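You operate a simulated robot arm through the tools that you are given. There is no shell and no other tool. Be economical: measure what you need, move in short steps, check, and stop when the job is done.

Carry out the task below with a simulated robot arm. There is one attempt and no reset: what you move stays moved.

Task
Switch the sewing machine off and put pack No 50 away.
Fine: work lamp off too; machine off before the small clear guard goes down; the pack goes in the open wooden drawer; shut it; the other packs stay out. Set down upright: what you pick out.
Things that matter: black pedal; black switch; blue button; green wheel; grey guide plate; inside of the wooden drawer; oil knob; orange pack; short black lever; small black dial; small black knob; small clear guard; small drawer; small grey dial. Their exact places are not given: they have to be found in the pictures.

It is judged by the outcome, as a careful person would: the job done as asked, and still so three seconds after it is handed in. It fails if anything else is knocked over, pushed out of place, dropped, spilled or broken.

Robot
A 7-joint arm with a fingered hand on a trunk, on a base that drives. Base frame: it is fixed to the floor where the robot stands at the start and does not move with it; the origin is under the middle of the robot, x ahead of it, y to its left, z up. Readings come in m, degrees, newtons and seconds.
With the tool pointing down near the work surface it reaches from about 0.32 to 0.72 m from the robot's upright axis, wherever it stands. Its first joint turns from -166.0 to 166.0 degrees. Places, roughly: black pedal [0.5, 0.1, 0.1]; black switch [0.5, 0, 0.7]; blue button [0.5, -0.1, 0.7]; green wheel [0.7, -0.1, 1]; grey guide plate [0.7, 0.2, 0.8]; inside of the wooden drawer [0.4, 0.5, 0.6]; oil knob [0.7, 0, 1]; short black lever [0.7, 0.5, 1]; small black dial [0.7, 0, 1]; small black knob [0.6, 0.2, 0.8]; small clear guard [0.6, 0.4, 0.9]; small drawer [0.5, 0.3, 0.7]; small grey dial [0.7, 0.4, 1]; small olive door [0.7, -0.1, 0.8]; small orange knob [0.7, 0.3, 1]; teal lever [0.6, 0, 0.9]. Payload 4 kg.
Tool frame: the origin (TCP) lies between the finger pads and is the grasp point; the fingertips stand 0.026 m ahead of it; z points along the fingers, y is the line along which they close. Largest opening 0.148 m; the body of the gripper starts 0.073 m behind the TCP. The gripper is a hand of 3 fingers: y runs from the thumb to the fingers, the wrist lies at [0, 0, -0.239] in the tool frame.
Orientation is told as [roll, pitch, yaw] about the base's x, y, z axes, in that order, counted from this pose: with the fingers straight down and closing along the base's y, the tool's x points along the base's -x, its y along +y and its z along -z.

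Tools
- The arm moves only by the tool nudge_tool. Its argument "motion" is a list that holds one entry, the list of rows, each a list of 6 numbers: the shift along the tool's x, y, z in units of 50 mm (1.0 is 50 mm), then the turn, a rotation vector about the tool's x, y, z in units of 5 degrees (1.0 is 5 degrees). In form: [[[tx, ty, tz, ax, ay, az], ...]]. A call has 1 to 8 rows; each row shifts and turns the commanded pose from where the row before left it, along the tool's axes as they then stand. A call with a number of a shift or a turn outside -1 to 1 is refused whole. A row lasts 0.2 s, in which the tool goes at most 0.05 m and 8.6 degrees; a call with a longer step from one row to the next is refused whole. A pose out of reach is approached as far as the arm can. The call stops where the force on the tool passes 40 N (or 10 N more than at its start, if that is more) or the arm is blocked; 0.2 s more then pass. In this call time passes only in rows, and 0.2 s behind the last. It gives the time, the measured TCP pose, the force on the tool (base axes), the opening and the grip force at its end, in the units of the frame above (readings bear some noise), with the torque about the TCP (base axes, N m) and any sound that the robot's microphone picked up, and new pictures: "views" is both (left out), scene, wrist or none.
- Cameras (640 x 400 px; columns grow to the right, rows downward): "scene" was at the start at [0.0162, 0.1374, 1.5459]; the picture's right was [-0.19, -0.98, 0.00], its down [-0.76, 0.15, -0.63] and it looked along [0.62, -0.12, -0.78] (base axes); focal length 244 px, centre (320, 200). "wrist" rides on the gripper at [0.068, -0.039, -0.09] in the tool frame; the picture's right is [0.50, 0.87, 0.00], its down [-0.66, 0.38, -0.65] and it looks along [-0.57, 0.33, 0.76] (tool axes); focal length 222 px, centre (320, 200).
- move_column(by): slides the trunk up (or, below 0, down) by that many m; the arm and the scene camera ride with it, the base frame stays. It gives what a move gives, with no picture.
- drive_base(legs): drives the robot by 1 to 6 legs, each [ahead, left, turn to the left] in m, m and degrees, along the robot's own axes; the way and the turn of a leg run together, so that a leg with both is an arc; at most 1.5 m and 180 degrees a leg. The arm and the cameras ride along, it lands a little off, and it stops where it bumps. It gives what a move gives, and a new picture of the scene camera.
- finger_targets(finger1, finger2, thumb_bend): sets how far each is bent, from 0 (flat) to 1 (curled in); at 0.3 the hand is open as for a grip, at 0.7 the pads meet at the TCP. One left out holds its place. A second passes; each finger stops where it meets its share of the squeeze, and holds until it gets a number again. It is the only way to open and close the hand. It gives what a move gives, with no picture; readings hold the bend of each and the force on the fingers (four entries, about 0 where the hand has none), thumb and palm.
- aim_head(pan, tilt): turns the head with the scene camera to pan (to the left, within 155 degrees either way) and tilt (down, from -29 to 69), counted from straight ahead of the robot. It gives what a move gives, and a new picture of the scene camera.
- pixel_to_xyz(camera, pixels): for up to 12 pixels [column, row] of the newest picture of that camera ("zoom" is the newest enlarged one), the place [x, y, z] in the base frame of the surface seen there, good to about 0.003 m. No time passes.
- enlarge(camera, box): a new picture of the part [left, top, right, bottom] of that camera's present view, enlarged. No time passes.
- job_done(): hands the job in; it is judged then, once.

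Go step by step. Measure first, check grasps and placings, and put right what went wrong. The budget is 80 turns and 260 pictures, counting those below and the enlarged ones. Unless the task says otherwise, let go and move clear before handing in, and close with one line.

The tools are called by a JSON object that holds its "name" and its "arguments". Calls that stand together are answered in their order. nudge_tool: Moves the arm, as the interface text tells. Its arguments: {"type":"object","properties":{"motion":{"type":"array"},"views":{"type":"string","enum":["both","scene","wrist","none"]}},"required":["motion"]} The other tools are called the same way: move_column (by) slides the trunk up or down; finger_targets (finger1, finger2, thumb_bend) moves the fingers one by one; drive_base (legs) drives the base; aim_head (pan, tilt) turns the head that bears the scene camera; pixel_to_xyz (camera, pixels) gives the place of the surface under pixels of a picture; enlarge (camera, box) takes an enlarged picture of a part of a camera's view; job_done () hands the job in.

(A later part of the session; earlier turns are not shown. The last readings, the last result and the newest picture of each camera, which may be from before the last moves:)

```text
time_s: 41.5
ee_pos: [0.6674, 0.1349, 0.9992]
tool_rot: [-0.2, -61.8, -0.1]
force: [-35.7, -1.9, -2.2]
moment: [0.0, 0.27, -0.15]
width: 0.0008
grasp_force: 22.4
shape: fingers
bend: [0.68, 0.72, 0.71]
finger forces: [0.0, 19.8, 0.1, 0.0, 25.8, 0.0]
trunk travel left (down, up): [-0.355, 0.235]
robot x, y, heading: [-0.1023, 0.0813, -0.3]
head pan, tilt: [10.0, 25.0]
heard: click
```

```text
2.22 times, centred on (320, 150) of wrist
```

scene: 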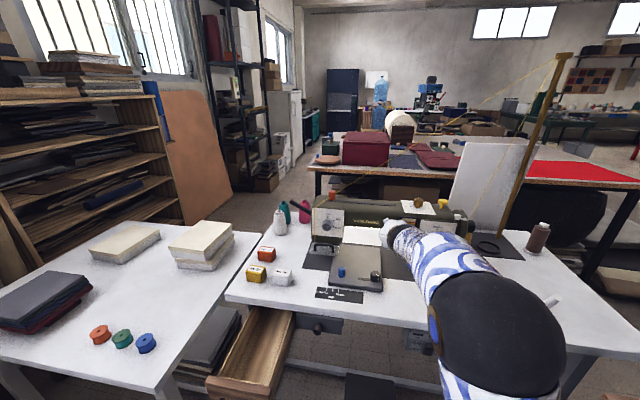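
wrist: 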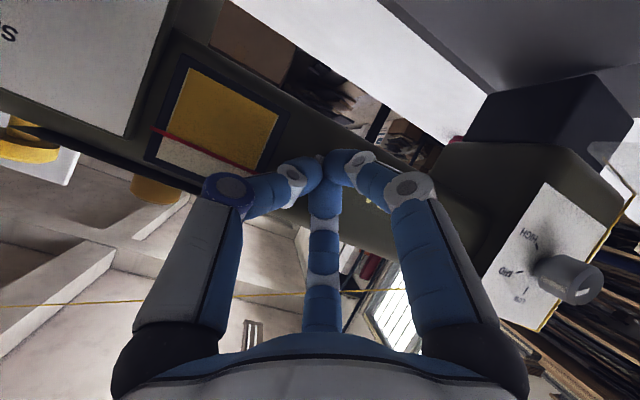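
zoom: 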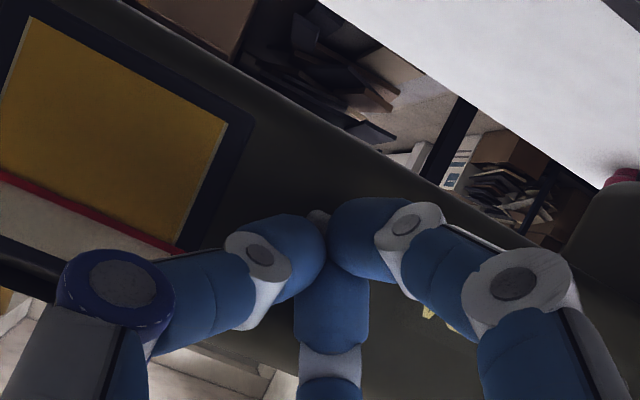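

A click and the strip is dark: lamp off. I back off and study the guard.

{"name": "nudge_tool", "arguments": {"motion": [[[0.46, 0, -0.88, 0, 0, 0], [0.46, 0, -0.88, 0, 0, 0], [0.46, 0, -0.88, 0, 0, 0]]], "views": "scene"}}

{"name": "aim_head", "arguments": {"pan": 15, "tilt": 40}}

{"name": "enlarge", "arguments": {"camera": "scene", "box": [305, 140, 405, 220]}}

```text
time_s: 42.3
ee_pos: [0.525, 0.1366, 0.9969]
tool_rot: [0.1, -61.9, -0.2]
force: [0.2, -0.3, 0.1]
moment: [0.0, 0.0, -0.01]
width: 0.0006
grasp_force: 0.0
shape: fingers
bend: [0.69, 0.7, 0.7]
finger forces: [0.0, 0.1, 0.1, 0.1, 0.0, 0.1]
trunk travel left (down, up): [-0.355, 0.235]
robot x, y, heading: [-0.099, 0.0803, -0.1]
head pan, tilt: [10.0, 25.0]
```

scene: 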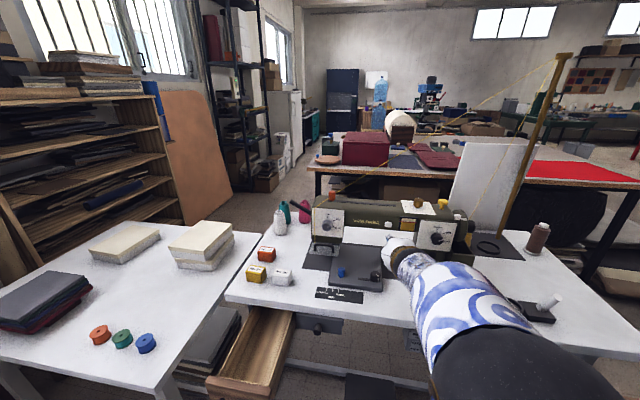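

```text
time_s: 43.1
ee_pos: [0.5245, 0.1357, 0.9969]
tool_rot: [-0.1, -61.9, -0.1]
force: [-0.5, 0.7, 0.8]
moment: [0.01, -0.02, 0.03]
width: 0.0004
grasp_force: 0.1
shape: fingers
bend: [0.69, 0.7, 0.7]
finger forces: [0.1, 0.0, 0.1, 0.0, 0.0, 0.0]
trunk travel left (down, up): [-0.355, 0.235]
robot x, y, heading: [-0.1004, 0.0826, 0.1]
head pan, tilt: [15.0, 40.0]
```

scene: 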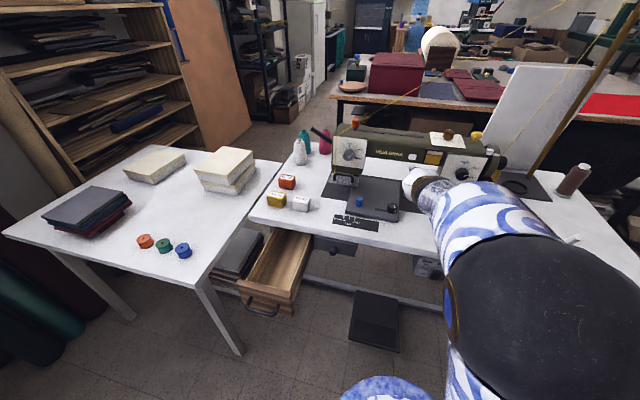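

```text
5.00 times, centred on (355, 180) of scene
```

zoom: 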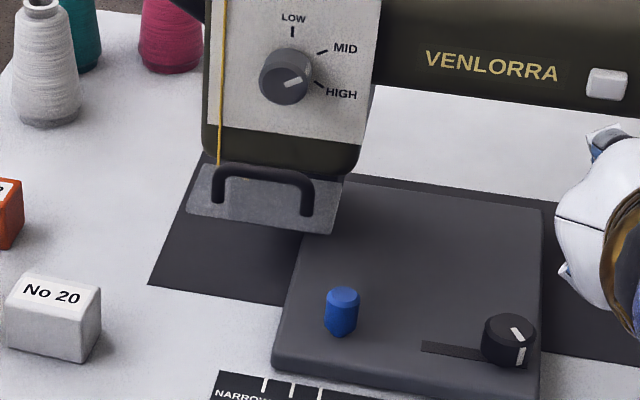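

{"name": "pixel_to_xyz", "arguments": {"camera": "zoom", "pixels": [[196, 208], [320, 227], [260, 200], [264, 174], [230, 170], [295, 183], [217, 198], [306, 210], [336, 190], [280, 150], [240, 215], [250, 260]]}}

{"name": "enlarge", "arguments": {"camera": "wrist", "box": [400, 0, 640, 250]}}

```text
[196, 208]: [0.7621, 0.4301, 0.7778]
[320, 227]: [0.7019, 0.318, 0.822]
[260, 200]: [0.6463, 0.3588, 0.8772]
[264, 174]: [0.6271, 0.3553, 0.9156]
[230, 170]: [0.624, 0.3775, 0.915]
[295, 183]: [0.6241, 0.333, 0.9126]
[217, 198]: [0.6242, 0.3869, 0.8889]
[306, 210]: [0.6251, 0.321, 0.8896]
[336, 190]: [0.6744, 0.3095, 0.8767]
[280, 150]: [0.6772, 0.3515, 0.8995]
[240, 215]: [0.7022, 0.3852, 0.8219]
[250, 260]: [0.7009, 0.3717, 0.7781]
```

```text
1.60 times, centred on (520, 125) of wrist
```

zoom: 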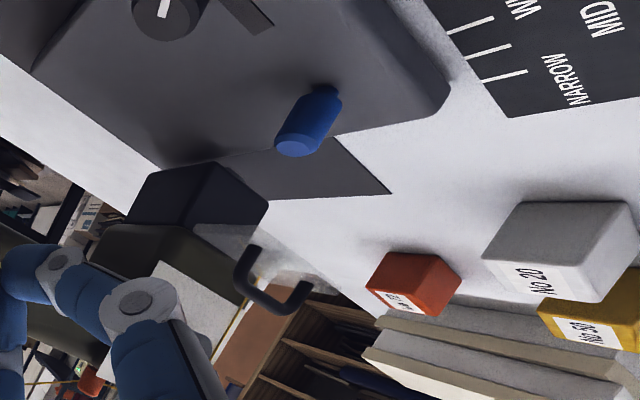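

{"name": "enlarge", "arguments": {"camera": "scene", "box": [305, 140, 405, 220]}}

{"name": "pixel_to_xyz", "arguments": {"camera": "zoom", "pixels": [[342, 295], [341, 320], [300, 240], [285, 345], [510, 330], [285, 80], [295, 50], [268, 75], [215, 100], [380, 60], [30, 290], [225, 130]]}}

```text
5.00 times, centred on (355, 180) of scene
```

zoom: 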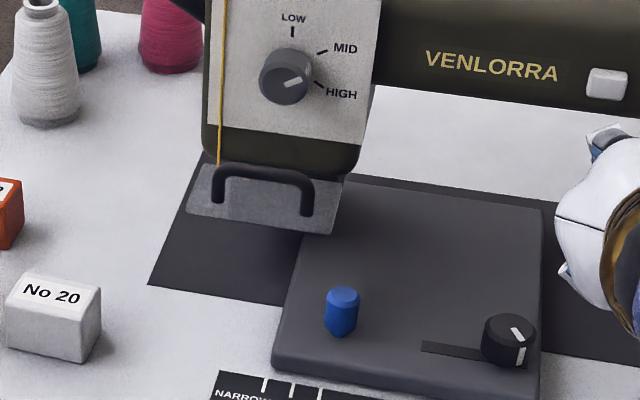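

```text
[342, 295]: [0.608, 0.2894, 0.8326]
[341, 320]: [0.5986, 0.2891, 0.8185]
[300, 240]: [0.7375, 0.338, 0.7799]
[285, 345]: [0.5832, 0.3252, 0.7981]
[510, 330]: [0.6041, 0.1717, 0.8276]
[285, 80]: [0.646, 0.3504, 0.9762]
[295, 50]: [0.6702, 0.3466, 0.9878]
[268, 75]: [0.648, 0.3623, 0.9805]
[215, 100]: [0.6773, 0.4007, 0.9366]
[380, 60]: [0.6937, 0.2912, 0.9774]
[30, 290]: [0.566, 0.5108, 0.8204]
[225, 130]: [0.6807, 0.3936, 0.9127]
```

The guard plate lies level at z≈0.877 (hinge near x 0.675) with its handle bar at (0.626, 0.33–0.377, 0.915); it needs swinging down. I bring the fingertips above and just before the bar.

{"name": "nudge_tool", "arguments": {"motion": [[[0, 0.94, 0, 0, 0, 0], [0, 0.94, 0, 0, 0, 0], [0, 0.94, 0, 0, 0, 0], [0, 0.94, 0, 0, 0, 0], [0, 0.94, 0, 0, 0, 0], [0.01, 0, 0.73, 0, 0, 0], [0.01, 0, 0.73, 0, 0, 0]]], "views": "both"}}

{"name": "enlarge", "arguments": {"camera": "scene", "box": [305, 130, 405, 210]}}

{"name": "enlarge", "arguments": {"camera": "wrist", "box": [200, 60, 440, 240]}}

```text
time_s: 44.7
ee_pos: [0.5886, 0.3723, 0.9619]
tool_rot: [-0.2, -62.0, -0.1]
force: [-0.2, 0.1, 0.1]
moment: [0.01, -0.02, 0.0]
width: 0.0004
grasp_force: 0.0
shape: fingers
bend: [0.69, 0.7, 0.7]
finger forces: [0.0, 0.0, 0.0, 0.0, 0.0, 0.1]
trunk travel left (down, up): [-0.355, 0.235]
robot x, y, heading: [-0.1028, 0.0819, -0.2]
head pan, tilt: [15.0, 40.0]
```

scene: 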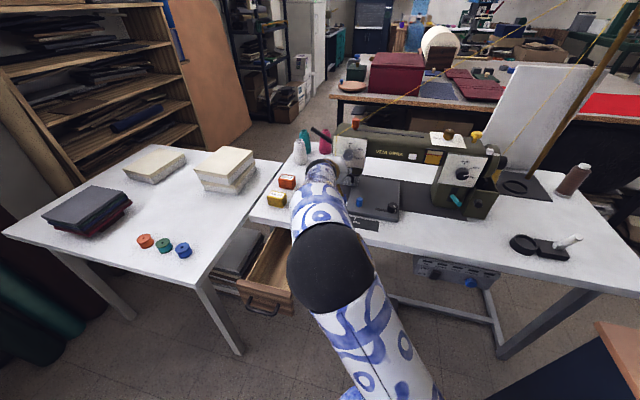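
wrist: 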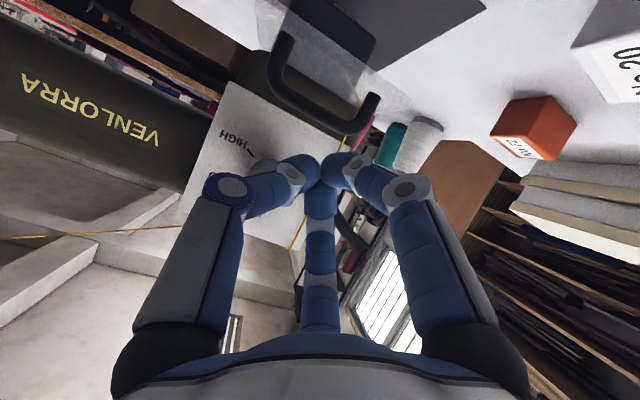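

```text
5.00 times, centred on (355, 170) of scene
```

zoom: 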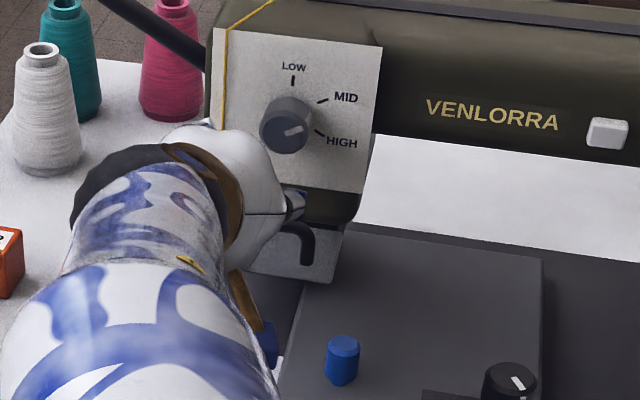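

```text
2.22 times, centred on (320, 150) of wrist
```

zoom: 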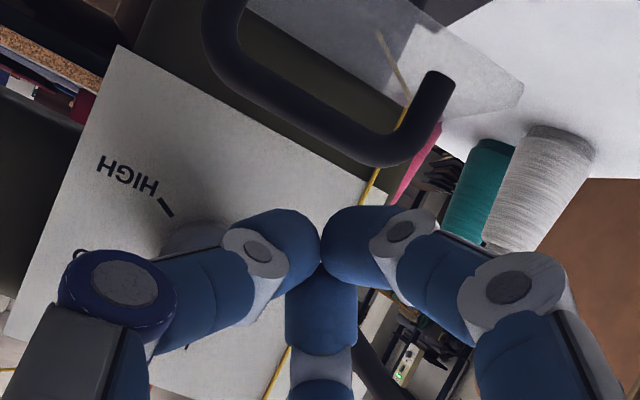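

The fingertips hover over the handle bar. I press down in 1 cm steps.

{"name": "nudge_tool", "arguments": {"motion": [[[0.176, 0, 0.094, 0, 0, 0], [0.176, 0, 0.094, 0, 0, 0], [0.176, 0, 0.094, 0, 0, 0], [0.176, 0, 0.094, 0, 0, 0], [0.176, 0, 0.094, 0, 0, 0], [0.176, 0, 0.094, 0, 0, 0]]], "views": "wrist"}}

{"name": "enlarge", "arguments": {"camera": "scene", "box": [305, 130, 405, 210]}}

{"name": "enlarge", "arguments": {"camera": "wrist", "box": [200, 60, 440, 240]}}

```text
time_s: 46.1
ee_pos: [0.5883, 0.3727, 0.9038]
tool_rot: [-0.1, -61.9, -0.2]
force: [0.4, -0.8, 0.0]
moment: [0.02, 0.01, 0.02]
width: 0.0007
grasp_force: 0.1
shape: fingers
bend: [0.69, 0.7, 0.7]
finger forces: [0.1, 0.0, 0.0, 0.0, 0.0, 0.1]
trunk travel left (down, up): [-0.355, 0.235]
robot x, y, heading: [-0.0989, 0.0771, -0.1]
head pan, tilt: [15.0, 40.0]
```

wrist: 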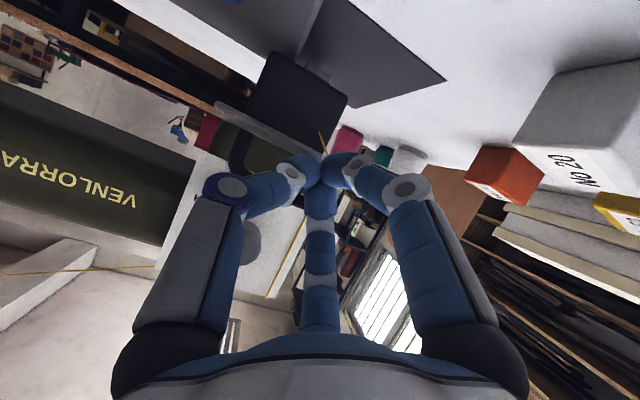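

```text
5.00 times, centred on (355, 170) of scene
```

zoom: 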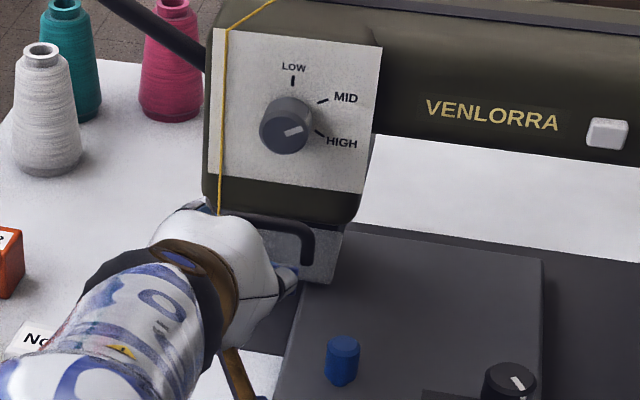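

```text
2.22 times, centred on (320, 150) of wrist
```

zoom: 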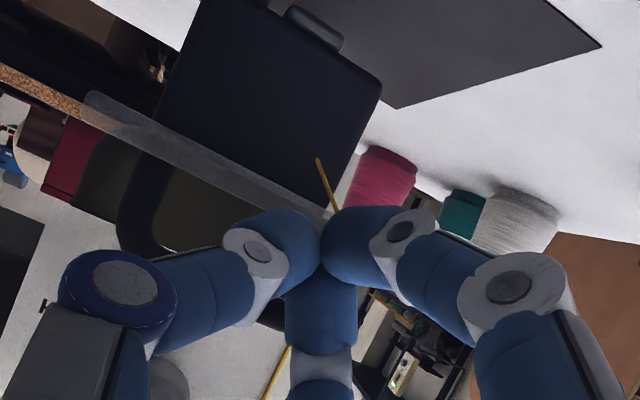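

No contact yet: the tips came down just in front of the plate's edge. I go up, 2 cm ahead, and press down again.

{"name": "nudge_tool", "arguments": {"motion": [[[-0.88, 0, -0.47, 0, 0, 0], [-0.2, 0, 0.37, 0, 0, 0], [0.35, 0, 0.19, 0, 0, 0], [0.176, 0, 0.094, 0, 0, 0], [0.176, 0, 0.094, 0, 0, 0], [0.176, 0, 0.094, 0, 0, 0], [0.176, 0, 0.094, 0, 0, 0]]], "views": "wrist"}}

{"name": "enlarge", "arguments": {"camera": "scene", "box": [305, 130, 405, 210]}}

{"name": "enlarge", "arguments": {"camera": "wrist", "box": [200, 60, 440, 240]}}

```text
time_s: 47.7
ee_pos: [0.61, 0.3733, 0.893]
tool_rot: [-0.1, -62.0, 0.0]
force: [0.9, 0.3, 0.2]
moment: [-0.04, 0.0, -0.02]
width: 0.0
grasp_force: 0.0
shape: fingers
bend: [0.7, 0.69, 0.7]
finger forces: [0.0, 0.1, 0.0, 0.1, 0.0, 0.0]
trunk travel left (down, up): [-0.355, 0.235]
robot x, y, heading: [-0.1005, 0.0802, -0.1]
head pan, tilt: [15.0, 40.0]
```

wrist: 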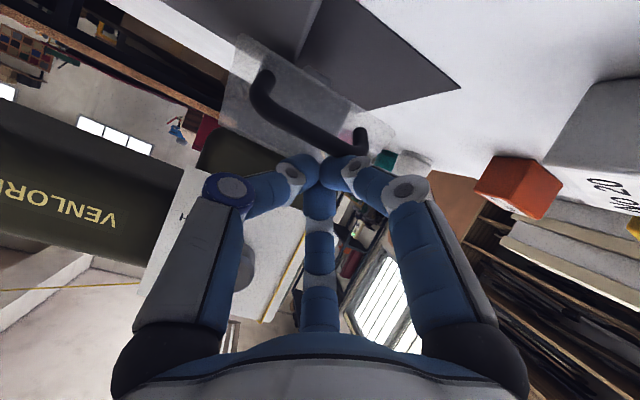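

```text
5.00 times, centred on (355, 170) of scene
```

zoom: 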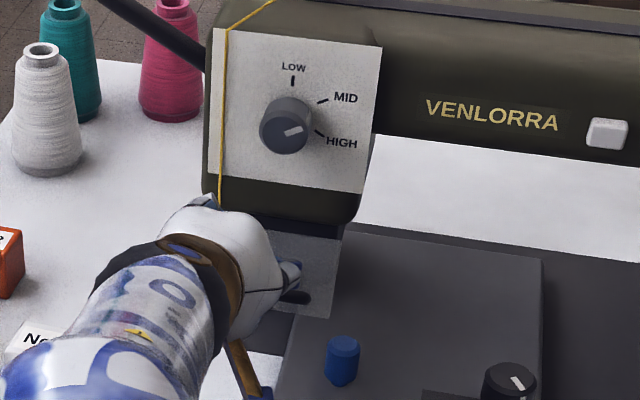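

```text
2.22 times, centred on (320, 150) of wrist
```

zoom: 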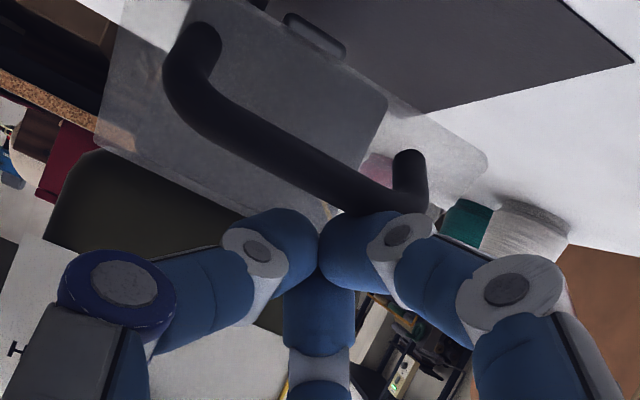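

The guard is swinging down with the push. I continue down and ahead.

{"name": "nudge_tool", "arguments": {"motion": [[[0.176, 0, 0.094, 0, 0, 0], [0.176, 0, 0.094, 0, 0, 0], [0.1, 0, 0.2, 0, 0, 0], [0.0, 0, 0.2, 0, 0, 0]]], "views": "wrist"}}

{"name": "enlarge", "arguments": {"camera": "scene", "box": [305, 130, 405, 210]}}

{"name": "enlarge", "arguments": {"camera": "wrist", "box": [200, 60, 440, 240]}}

```text
time_s: 48.7
ee_pos: [0.625, 0.3719, 0.859]
tool_rot: [-0.1, -62.0, -0.1]
force: [0.8, -0.2, 1.7]
moment: [0.0, -0.04, -0.02]
width: 0.0
grasp_force: 0.9
shape: fingers
bend: [0.7, 0.69, 0.7]
finger forces: [2.6, 0.1, 0.1, 0.0, 0.0, 0.0]
trunk travel left (down, up): [-0.355, 0.235]
robot x, y, heading: [-0.1, 0.0779, -0.4]
head pan, tilt: [15.0, 40.0]
```

wrist: 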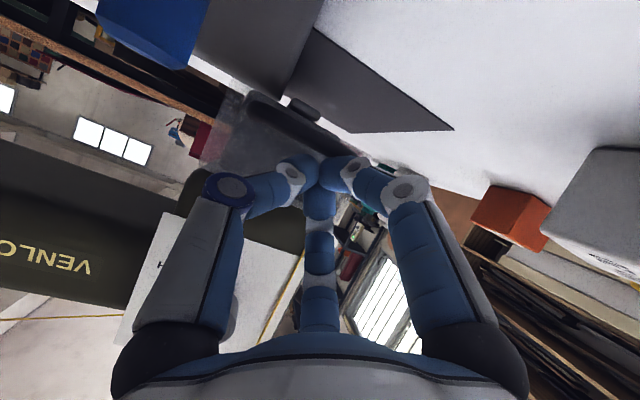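

```text
5.00 times, centred on (355, 170) of scene
```

zoom: 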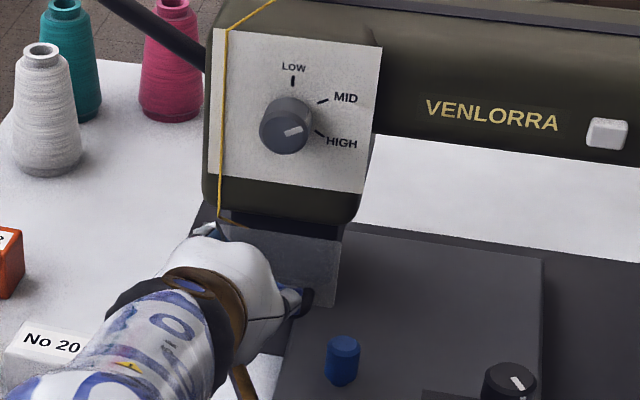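

```text
2.22 times, centred on (320, 150) of wrist
```

zoom: 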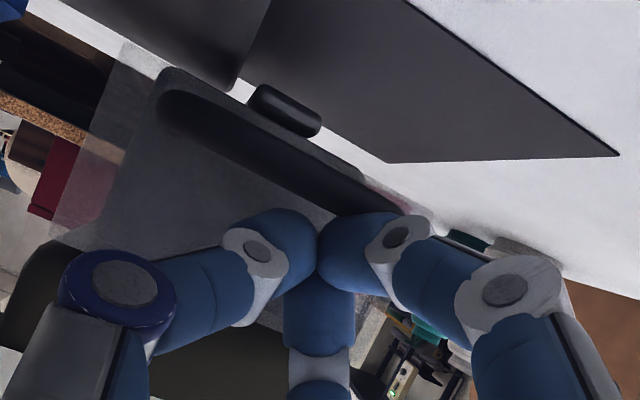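

{"name": "nudge_tool", "arguments": {"motion": [[[-0.05, 0, 0.2, 0, 0, 0], [-0.092, 0, 0.178, 0, 0, 0], [-0.092, 0, 0.178, 0, 0, 0]]], "views": "wrist"}}

{"name": "enlarge", "arguments": {"camera": "scene", "box": [305, 130, 405, 210]}}

{"name": "enlarge", "arguments": {"camera": "wrist", "box": [200, 60, 440, 240]}}

```text
time_s: 49.4
ee_pos: [0.6408, 0.3756, 0.8599]
tool_rot: [0.0, -62.0, 0.0]
force: [-29.5, -5.5, 14.2]
moment: [0.01, 0.13, -0.33]
width: 0.0
grasp_force: 20.2
shape: fingers
bend: [0.71, 0.71, 0.7]
finger forces: [21.7, 0.1, 0.0, 0.1, 18.8, 0.1]
trunk travel left (down, up): [-0.355, 0.235]
robot x, y, heading: [-0.1045, 0.082, -0.0]
head pan, tilt: [15.0, 40.0]
stopped in row 3: the force on the tool passed its limit at 48 N (the readings are from after the stop); the commanded pose is now the measured one
```

wrist: 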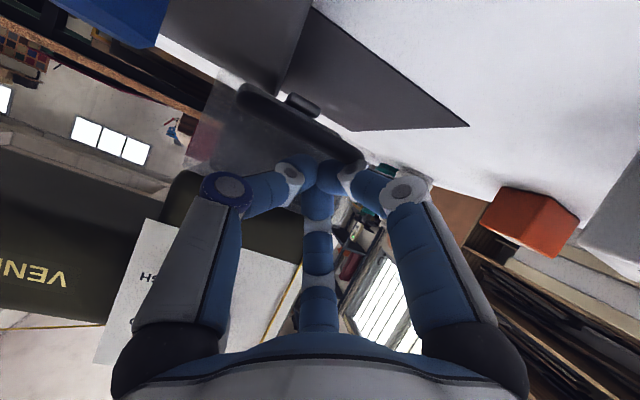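

```text
5.00 times, centred on (355, 170) of scene
```

zoom: 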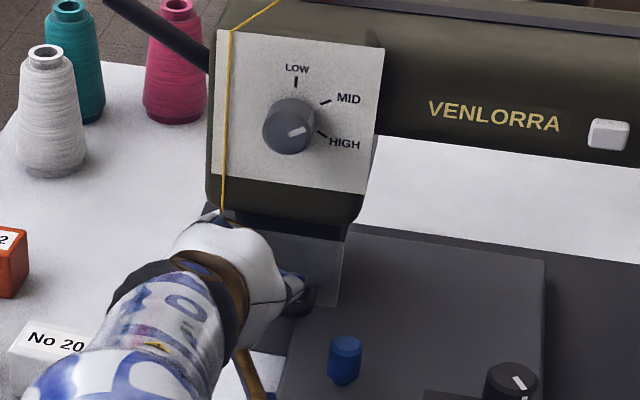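

```text
2.22 times, centred on (320, 150) of wrist
```

zoom: 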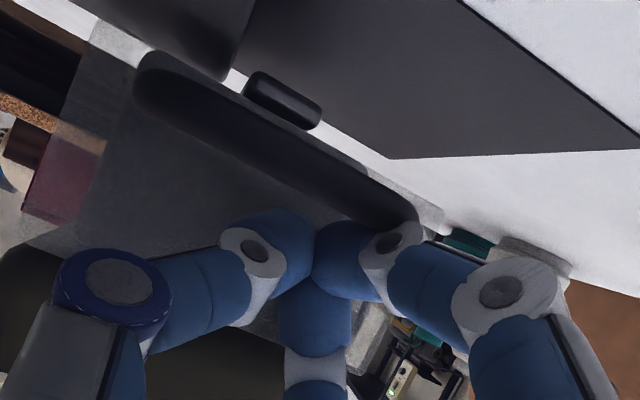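

Firm stop felt — the guard should be fully down. I back off along the tool axis and check.

{"name": "nudge_tool", "arguments": {"motion": [[[0, 0, -0.9, 0, 0, 0], [0, 0, -0.9, 0, 0, 0], [0, 0, -0.9, 0, 0, 0], [0.4, -0.5, -0.8, 0, 0, 0], [0, -0.9, 0, 0, 0, 0], [0, -0.9, 0, 0, 0, 0], [0, -0.9, 0, 0, 0, 0], [0, -0.9, 0, 0, 0, 0]]], "views": "both"}}

{"name": "enlarge", "arguments": {"camera": "scene", "box": [305, 130, 405, 210]}}

{"name": "pixel_to_xyz", "arguments": {"camera": "zoom", "pixels": [[270, 260], [225, 240], [320, 290], [250, 280], [280, 300], [230, 270], [310, 300], [320, 250]]}}

```text
refused: row 4 steps farther than a row can; nothing moved
```

```text
5.00 times, centred on (355, 170) of scene
```

zoom: 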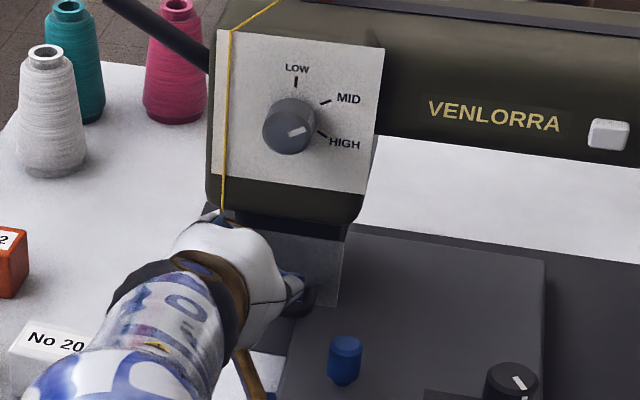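

```text
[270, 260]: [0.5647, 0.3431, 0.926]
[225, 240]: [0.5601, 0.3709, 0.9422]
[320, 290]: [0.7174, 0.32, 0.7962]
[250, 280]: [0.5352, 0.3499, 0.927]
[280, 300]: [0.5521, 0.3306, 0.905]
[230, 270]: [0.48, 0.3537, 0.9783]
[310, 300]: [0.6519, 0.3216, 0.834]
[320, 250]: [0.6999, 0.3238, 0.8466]
```

{"name": "nudge_tool", "arguments": {"motion": [[[0, 0, -0.9, 0, 0, 0], [0, 0, -0.9, 0, 0, 0], [0, 0, -0.9, 0, 0, 0], [0.3, -0.2, -0.8, 0, 0, 0], [0, -0.9, 0, 0, 0, 0], [0, -0.9, 0, 0, 0, 0], [0, -0.9, 0, 0, 0, 0], [0, -0.9, 0, 0, 0, 0]]], "views": "both"}}

{"name": "enlarge", "arguments": {"camera": "scene", "box": [305, 130, 405, 210]}}

{"name": "pixel_to_xyz", "arguments": {"camera": "zoom", "pixels": [[270, 260], [225, 240], [320, 290], [250, 280], [280, 300], [230, 270], [310, 300], [320, 250]]}}

```text
time_s: 51.2
ee_pos: [0.4819, 0.1849, 0.9236]
tool_rot: [0.0, -61.9, 0.0]
force: [0.5, 0.5, 0.3]
moment: [-0.02, 0.0, 0.01]
width: 0.0
grasp_force: 0.1
shape: fingers
bend: [0.7, 0.69, 0.7]
finger forces: [0.0, 0.0, 0.0, 0.1, 0.1, 0.0]
trunk travel left (down, up): [-0.355, 0.235]
robot x, y, heading: [-0.1023, 0.0793, -0.3]
head pan, tilt: [15.0, 40.0]
```

scene: 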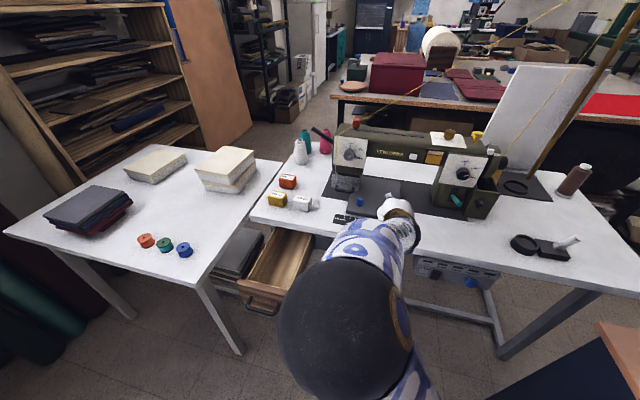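
wrist: 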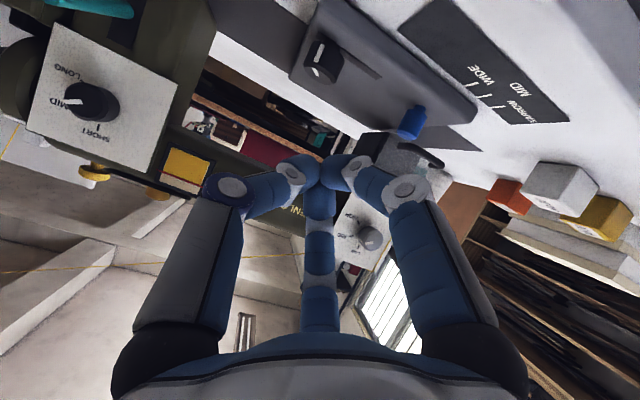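

```text
5.00 times, centred on (355, 170) of scene
```

zoom: 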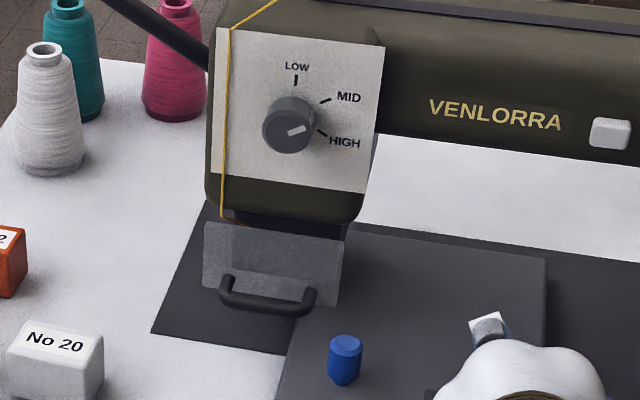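

```text
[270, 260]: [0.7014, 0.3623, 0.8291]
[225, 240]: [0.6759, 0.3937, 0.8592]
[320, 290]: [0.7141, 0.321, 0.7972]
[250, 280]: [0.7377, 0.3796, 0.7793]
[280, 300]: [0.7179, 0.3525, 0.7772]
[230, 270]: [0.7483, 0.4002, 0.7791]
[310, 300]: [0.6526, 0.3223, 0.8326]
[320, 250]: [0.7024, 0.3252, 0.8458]
```

The guard hangs down vertically now, dials unchanged, strip dark. Next the pack: I raise the trunk, turn the tool to point down, and drive left a little.

{"name": "move_column", "arguments": {"by": 0.13}}

{"name": "nudge_tool", "arguments": {"motion": [[[0, 0, 0, 0, 0.953, 0], [0, 0, 0, 0, 0.953, 0], [0, 0, 0, 0, 0.953, 0], [0, 0, 0, 0, 0.953, 0], [0, 0, 0, 0, 0.953, 0], [0, 0, 0, 0, 0.953, 0], [0, 0, 0, 0, 0.953, 0]]], "views": "none"}}

{"name": "nudge_tool", "arguments": {"motion": [[[0, 0, 0, 0, 0.953, 0], [0, 0, 0, 0, 0.953, 0], [0, 0, 0, 0, 0.953, 0], [0, 0, 0, 0, 0.953, 0], [0, 0, 0, 0, 0.953, 0], [0, 0, 0, 0, 0.953, 0]]], "views": "none"}}

{"name": "drive_base", "arguments": {"legs": [[0.1, 0.12, 0]]}}

{"name": "aim_head", "arguments": {"pan": 30, "tilt": 50}}

```text
time_s: 52.8
ee_pos: [0.4828, 0.1862, 1.0535]
tool_rot: [0.0, -61.8, 0.0]
force: [-0.5, 0.3, 0.3]
moment: [0.01, 0.01, -0.01]
width: 0.0
grasp_force: 0.0
shape: fingers
bend: [0.7, 0.69, 0.7]
finger forces: [0.1, 0.1, 0.1, 0.0, 0.0, 0.0]
trunk travel left (down, up): [-0.485, 0.105]
robot x, y, heading: [-0.0998, 0.0822, 0.1]
head pan, tilt: [15.0, 40.0]
```

```text
time_s: 54.4
ee_pos: [0.4837, 0.1853, 1.0551]
tool_rot: [0.0, -28.4, 0.0]
force: [-0.4, -0.1, 0.3]
moment: [-0.02, -0.03, 0.03]
width: 0.0
grasp_force: 0.1
shape: fingers
bend: [0.7, 0.69, 0.7]
finger forces: [0.0, 0.1, 0.0, 0.0, 0.0, 0.0]
trunk travel left (down, up): [-0.485, 0.105]
robot x, y, heading: [-0.1023, 0.0827, -0.1]
head pan, tilt: [15.0, 40.0]
```

```text
time_s: 55.8
ee_pos: [0.483, 0.1845, 1.0546]
tool_rot: [0.0, 0.2, 0.1]
force: [-0.1, 0.0, 0.1]
moment: [0.0, 0.0, 0.05]
width: 0.0002
grasp_force: 0.1
shape: fingers
bend: [0.7, 0.69, 0.7]
finger forces: [0.0, 0.0, 0.0, 0.1, 0.1, 0.0]
trunk travel left (down, up): [-0.485, 0.105]
robot x, y, heading: [-0.1048, 0.0817, 0.0]
head pan, tilt: [15.0, 40.0]
```

```text
time_s: 57.1
ee_pos: [0.5833, 0.3046, 1.0544]
tool_rot: [-0.1, 0.2, 0.1]
force: [-0.2, 0.0, 0.1]
moment: [-0.01, 0.01, 0.03]
width: 0.0001
grasp_force: 0.0
shape: fingers
bend: [0.7, 0.69, 0.7]
finger forces: [0.0, 0.1, 0.0, 0.1, 0.0, 0.0]
trunk travel left (down, up): [-0.485, 0.105]
robot x, y, heading: [0.0039, 0.1998, -0.0]
head pan, tilt: [15.0, 40.0]
```

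scene: 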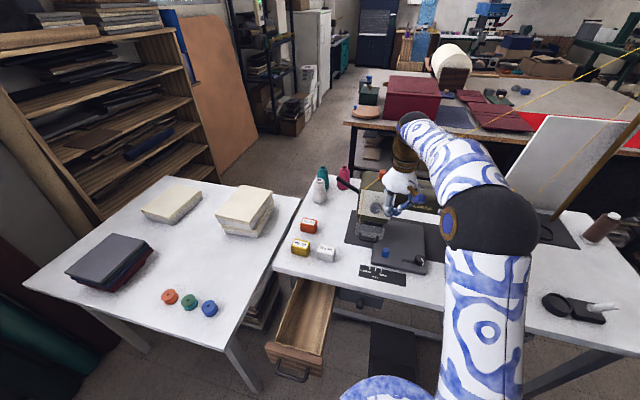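

```text
time_s: 57.9
ee_pos: [0.5835, 0.3049, 1.0555]
tool_rot: [0.1, 0.1, 0.1]
force: [-0.5, 0.0, -0.5]
moment: [0.01, 0.02, 0.02]
width: 0.0002
grasp_force: 0.1
shape: fingers
bend: [0.7, 0.69, 0.7]
finger forces: [0.0, 0.0, 0.0, 0.0, 0.0, 0.0]
trunk travel left (down, up): [-0.485, 0.105]
robot x, y, heading: [-0.002, 0.1998, 0.1]
head pan, tilt: [30.0, 50.0]
```

scene: 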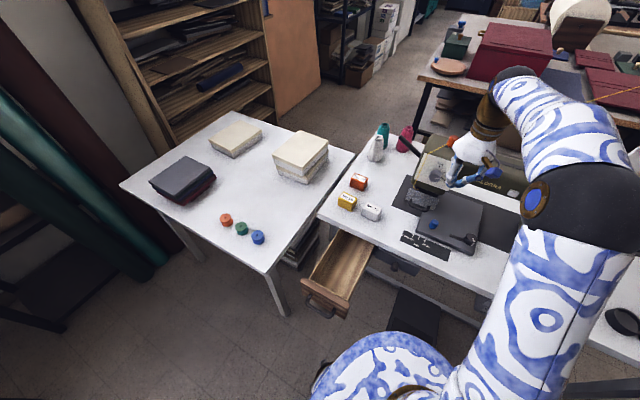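

{"name": "enlarge", "arguments": {"camera": "scene", "box": [320, 165, 400, 225]}}

{"name": "pixel_to_xyz", "arguments": {"camera": "zoom", "pixels": [[140, 275], [205, 225], [235, 255], [280, 300], [295, 285], [210, 330], [140, 310], [265, 245], [340, 330], [320, 330], [250, 305], [170, 240]]}}

{"name": "enlarge", "arguments": {"camera": "scene", "box": [290, 220, 390, 330]}}

{"name": "pixel_to_xyz", "arguments": {"camera": "scene", "pixels": [[340, 265], [325, 280], [335, 250], [306, 278], [342, 300], [320, 304], [372, 243], [336, 232], [318, 290], [356, 270], [330, 290], [355, 255]]}}

```text
6.67 times, centred on (360, 195) of scene
```

zoom: 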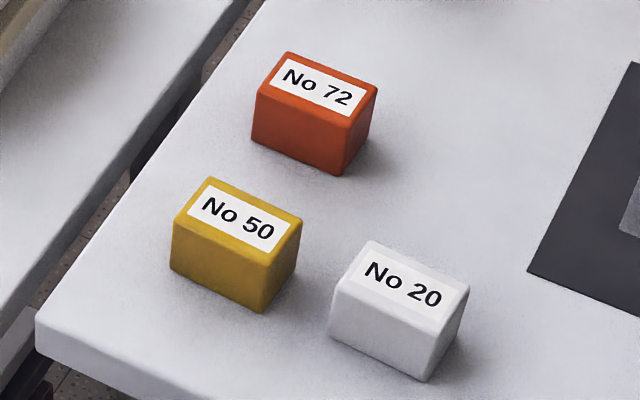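

```text
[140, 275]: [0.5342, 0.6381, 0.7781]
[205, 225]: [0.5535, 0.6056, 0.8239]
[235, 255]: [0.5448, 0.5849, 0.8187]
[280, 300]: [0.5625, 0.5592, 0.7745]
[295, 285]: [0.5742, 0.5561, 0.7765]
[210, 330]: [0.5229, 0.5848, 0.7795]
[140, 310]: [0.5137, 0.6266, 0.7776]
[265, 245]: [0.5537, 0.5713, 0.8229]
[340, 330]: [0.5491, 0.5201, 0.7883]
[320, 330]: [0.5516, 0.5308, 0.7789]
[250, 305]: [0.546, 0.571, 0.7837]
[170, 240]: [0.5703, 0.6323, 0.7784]
```

```text
3.64 times, centred on (340, 275) of scene
```

zoom: 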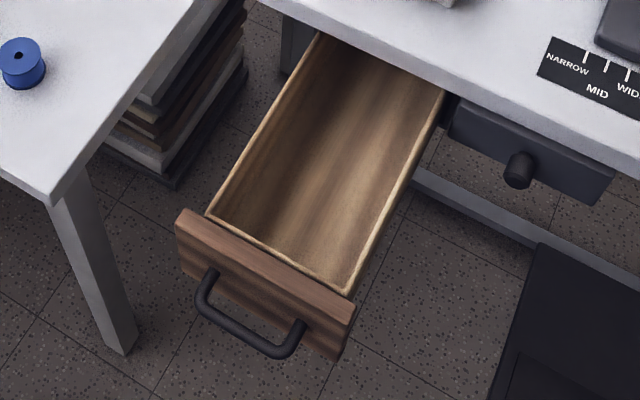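

```text
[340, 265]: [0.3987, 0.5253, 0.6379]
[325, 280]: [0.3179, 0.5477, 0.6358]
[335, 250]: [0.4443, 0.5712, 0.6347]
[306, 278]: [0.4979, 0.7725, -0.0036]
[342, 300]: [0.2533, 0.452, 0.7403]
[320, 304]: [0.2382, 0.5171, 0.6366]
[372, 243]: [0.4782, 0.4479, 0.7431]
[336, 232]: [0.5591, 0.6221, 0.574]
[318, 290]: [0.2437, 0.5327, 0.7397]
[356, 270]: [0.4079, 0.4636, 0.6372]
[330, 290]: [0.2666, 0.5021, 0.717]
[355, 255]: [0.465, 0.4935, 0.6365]
```

Pack No 50 is the yellow one, label on top. I measure its top corners and those of No 20.

{"name": "enlarge", "arguments": {"camera": "scene", "box": [330, 180, 390, 225]}}

{"name": "pixel_to_xyz", "arguments": {"camera": "zoom", "pixels": [[102, 166], [165, 105], [280, 165], [230, 215], [215, 240], [160, 220], [265, 195], [100, 190], [310, 255], [365, 198], [498, 255], [440, 310]]}}

```text
8.89 times, centred on (360, 202) of scene
```

zoom: 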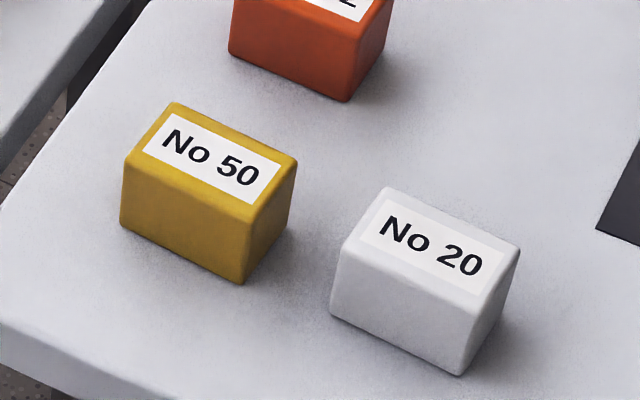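

```text
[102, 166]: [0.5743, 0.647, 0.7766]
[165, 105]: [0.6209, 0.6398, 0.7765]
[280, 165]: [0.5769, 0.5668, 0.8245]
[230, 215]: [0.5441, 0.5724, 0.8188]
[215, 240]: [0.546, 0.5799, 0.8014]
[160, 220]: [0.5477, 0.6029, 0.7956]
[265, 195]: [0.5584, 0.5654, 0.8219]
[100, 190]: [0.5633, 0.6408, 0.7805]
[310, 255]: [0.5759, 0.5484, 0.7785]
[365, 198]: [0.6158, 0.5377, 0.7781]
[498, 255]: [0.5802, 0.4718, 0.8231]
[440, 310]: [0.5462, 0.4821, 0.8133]
```

{"name": "pixel_to_xyz", "arguments": {"camera": "zoom", "pixels": [[180, 110], [130, 155], [288, 160], [245, 205], [270, 225], [128, 215], [238, 275], [390, 195], [347, 245], [335, 290], [350, 270], [290, 195]]}}

```text
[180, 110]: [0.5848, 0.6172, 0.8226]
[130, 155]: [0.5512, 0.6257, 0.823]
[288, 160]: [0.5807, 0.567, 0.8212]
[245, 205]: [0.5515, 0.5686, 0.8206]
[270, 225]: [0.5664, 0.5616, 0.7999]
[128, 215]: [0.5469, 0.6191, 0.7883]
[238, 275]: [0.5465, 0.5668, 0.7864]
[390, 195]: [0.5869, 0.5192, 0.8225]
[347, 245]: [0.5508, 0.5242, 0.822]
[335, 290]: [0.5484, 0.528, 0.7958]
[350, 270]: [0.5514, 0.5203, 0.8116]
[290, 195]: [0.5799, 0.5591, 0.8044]
```

Pack: x 0.546–0.587, y 0.561–0.622, top z 0.823; the gap to No 20 is 35 mm, so I half-close the hand before going down. First move above it.

{"name": "finger_targets", "arguments": {"finger1": 0.47, "finger2": 0.47, "thumb_bend": 0.48}}

{"name": "nudge_tool", "arguments": {"motion": [[[1, 0, 0, 0, 0, 0], [0, 0.957, 0, 0, 0, 0], [0, 0.957, 0, 0, 0, 0], [0, 0.957, 0, 0, 0, 0], [0, 0.957, 0, 0, 0, 0], [0, 0.957, 0, 0, 0, 0], [0, 0.957, 0, 0, 0, 0], [-0.67, 0, 0, 0, 0, 0]]], "views": "none"}}

{"name": "move_column", "arguments": {"by": -0.15}}

{"name": "nudge_tool", "arguments": {"motion": [[[0, 0, 0.1, 0, 0, 0]]], "views": "both"}}

```text
time_s: 58.9
ee_pos: [0.5833, 0.305, 1.0546]
tool_rot: [0.0, 0.1, -0.1]
force: [0.6, 0.2, -0.3]
moment: [-0.02, 0.0, 0.02]
width: 0.0701
grasp_force: 0.1
shape: fingers
bend: [0.47, 0.47, 0.48]
finger forces: [0.0, 0.0, 0.0, 0.0, 0.0, 0.0]
trunk travel left (down, up): [-0.485, 0.105]
robot x, y, heading: [-0.0018, 0.2002, 0.1]
head pan, tilt: [30.0, 50.0]
```

```text
time_s: 60.7
ee_pos: [0.5519, 0.5756, 1.0453]
tool_rot: [0.0, 0.2, 0.0]
force: [1.0, 0.4, -0.3]
moment: [-0.01, 0.06, 0.02]
width: 0.0699
grasp_force: 0.1
shape: fingers
bend: [0.47, 0.47, 0.48]
finger forces: [0.0, 0.0, 0.0, 0.0, 0.0, 0.0]
out of reach, approached as far as the arm can: row 8
trunk travel left (down, up): [-0.485, 0.105]
robot x, y, heading: [0.0009, 0.201, -0.0]
head pan, tilt: [30.0, 50.0]
```

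```text
time_s: 62.5
ee_pos: [0.5522, 0.5771, 0.8958]
tool_rot: [0.0, 0.1, -0.1]
force: [0.3, 0.6, -0.2]
moment: [0.03, 0.0, -0.02]
width: 0.07
grasp_force: 0.0
shape: fingers
bend: [0.47, 0.47, 0.48]
finger forces: [0.0, 0.0, 0.1, 0.0, 0.0, 0.0]
trunk travel left (down, up): [-0.335, 0.255]
robot x, y, heading: [0.0002, 0.198, 0.3]
head pan, tilt: [30.0, 50.0]
```

```text
time_s: 62.9
ee_pos: [0.5521, 0.577, 0.8902]
tool_rot: [0.0, 0.1, 0.0]
force: [-0.1, 0.7, 0.2]
moment: [0.02, -0.01, 0.0]
width: 0.0701
grasp_force: 0.1
shape: fingers
bend: [0.47, 0.47, 0.48]
finger forces: [0.1, 0.0, 0.0, 0.0, 0.0, 0.1]
trunk travel left (down, up): [-0.335, 0.255]
robot x, y, heading: [-0.0018, 0.2035, 0.1]
head pan, tilt: [30.0, 50.0]
```

scene: 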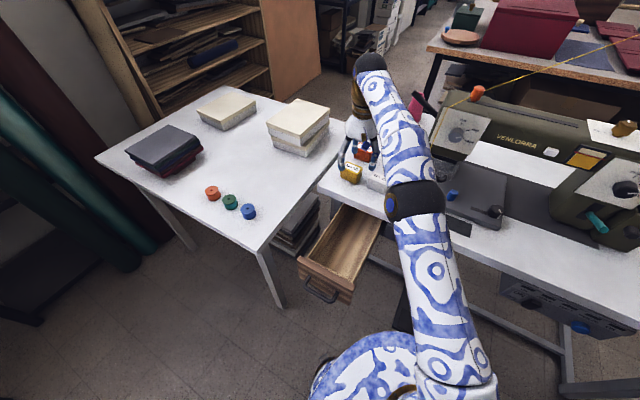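
wrist: 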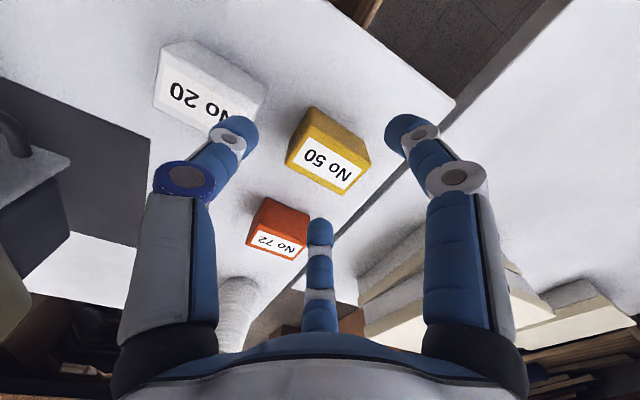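

Arm at the end of its reach 15 mm short in x and y. I drive the base 3 cm ahead and left, then fine-correct.

{"name": "drive_base", "arguments": {"legs": [[0.03, 0.035, 0]]}}

{"name": "nudge_tool", "arguments": {"motion": [[[0, 0, 0, 0, 0, 0]]], "views": "wrist"}}

```text
time_s: 63.8
ee_pos: [0.5823, 0.6107, 0.8907]
tool_rot: [0.1, 0.1, 0.0]
force: [0.1, 0.5, -0.4]
moment: [-0.01, 0.02, -0.02]
width: 0.07
grasp_force: 0.0
shape: fingers
bend: [0.47, 0.47, 0.48]
finger forces: [0.0, 0.1, 0.0, 0.0, 0.0, 0.1]
trunk travel left (down, up): [-0.335, 0.255]
robot x, y, heading: [0.033, 0.2343, -0.1]
head pan, tilt: [30.0, 50.0]
```

scene: 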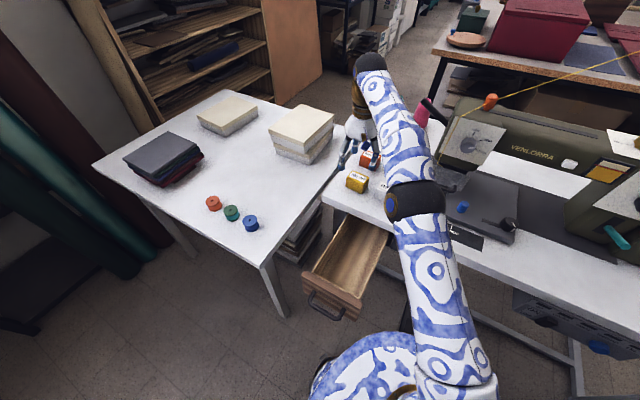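

```text
time_s: 64.2
ee_pos: [0.5829, 0.6113, 0.8909]
tool_rot: [-0.1, 0.1, 0.0]
force: [-0.1, 0.1, 0.0]
moment: [-0.01, 0.02, 0.0]
width: 0.0699
grasp_force: 0.1
shape: fingers
bend: [0.47, 0.47, 0.48]
finger forces: [0.1, 0.0, 0.1, 0.0, 0.0, 0.0]
trunk travel left (down, up): [-0.335, 0.255]
robot x, y, heading: [0.0291, 0.2349, -0.0]
head pan, tilt: [30.0, 50.0]
```

wrist: 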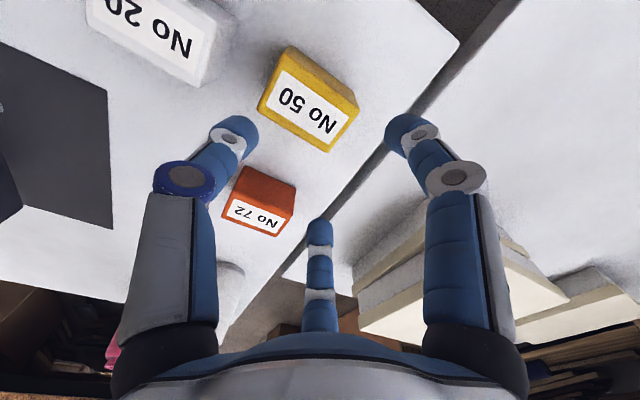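

{"name": "nudge_tool", "arguments": {"motion": [[[0.32, -0.36, 0, 0, 0, 0], [0, 0, 0.4, 0, 0, 0]]], "views": "wrist"}}

{"name": "pixel_to_xyz", "arguments": {"camera": "wrist", "pixels": [[240, 128], [400, 125], [318, 228], [330, 150], [310, 110], [360, 155], [260, 125], [385, 120]]}}

```text
time_s: 64.8
ee_pos: [0.5657, 0.5945, 0.8692]
tool_rot: [0.0, 0.1, 0.0]
force: [0.4, -0.1, -0.8]
moment: [-0.02, -0.03, -0.01]
width: 0.0702
grasp_force: 0.1
shape: fingers
bend: [0.47, 0.47, 0.48]
finger forces: [0.0, 0.0, 0.1, 0.0, 0.0, 0.0]
trunk travel left (down, up): [-0.335, 0.255]
robot x, y, heading: [0.0307, 0.2347, 0.0]
head pan, tilt: [30.0, 50.0]
```

wrist: 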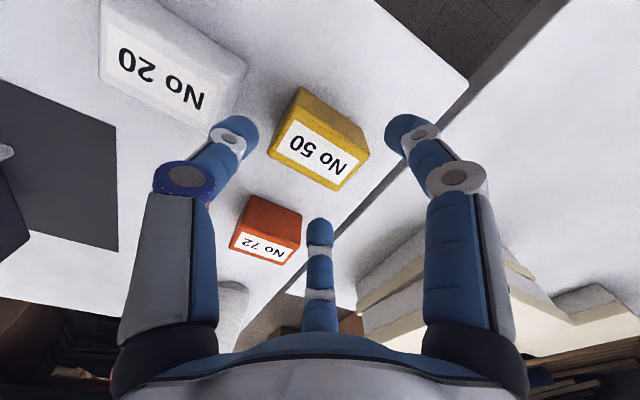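

```text
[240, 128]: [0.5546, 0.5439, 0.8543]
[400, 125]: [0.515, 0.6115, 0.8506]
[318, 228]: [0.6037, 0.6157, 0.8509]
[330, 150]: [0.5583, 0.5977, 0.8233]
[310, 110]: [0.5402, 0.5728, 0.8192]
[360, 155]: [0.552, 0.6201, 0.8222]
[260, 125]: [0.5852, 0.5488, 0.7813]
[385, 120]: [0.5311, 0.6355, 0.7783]
```

Thumb (y≈0.54) is in the gap, fingers at x≈0.515 and 0.604 straddle the pack. I descend.

{"name": "nudge_tool", "arguments": {"motion": [[[0, 0, 0.3, 0, 0, 0], [0, 0, 0.3, 0, 0, 0], [0, 0, 0.3, 0, 0, 0], [0, 0, 0.2, 0, 0, 0]]], "views": "wrist"}}

{"name": "enlarge", "arguments": {"camera": "scene", "box": [310, 120, 430, 210]}}

```text
time_s: 65.8
ee_pos: [0.5668, 0.5937, 0.8133]
tool_rot: [0.0, 0.1, 0.0]
force: [0.0, 0.6, -0.7]
moment: [0.03, 0.01, 0.0]
width: 0.0702
grasp_force: 0.1
shape: fingers
bend: [0.47, 0.47, 0.48]
finger forces: [0.0, 0.0, 0.1, 0.0, 0.0, 0.0]
trunk travel left (down, up): [-0.335, 0.255]
robot x, y, heading: [0.0297, 0.2334, 0.1]
head pan, tilt: [30.0, 50.0]
```

wrist: 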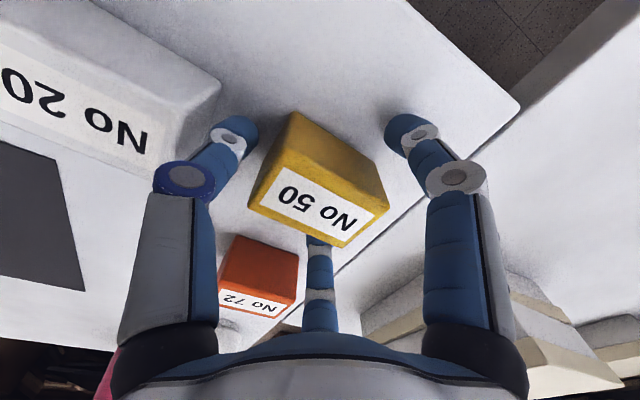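

```text
4.44 times, centred on (370, 165) of scene
```

zoom: 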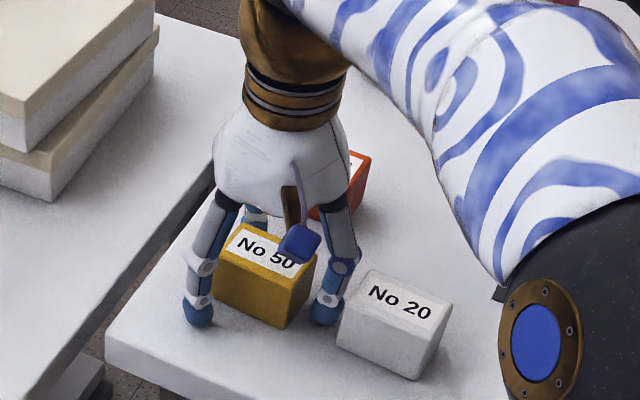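

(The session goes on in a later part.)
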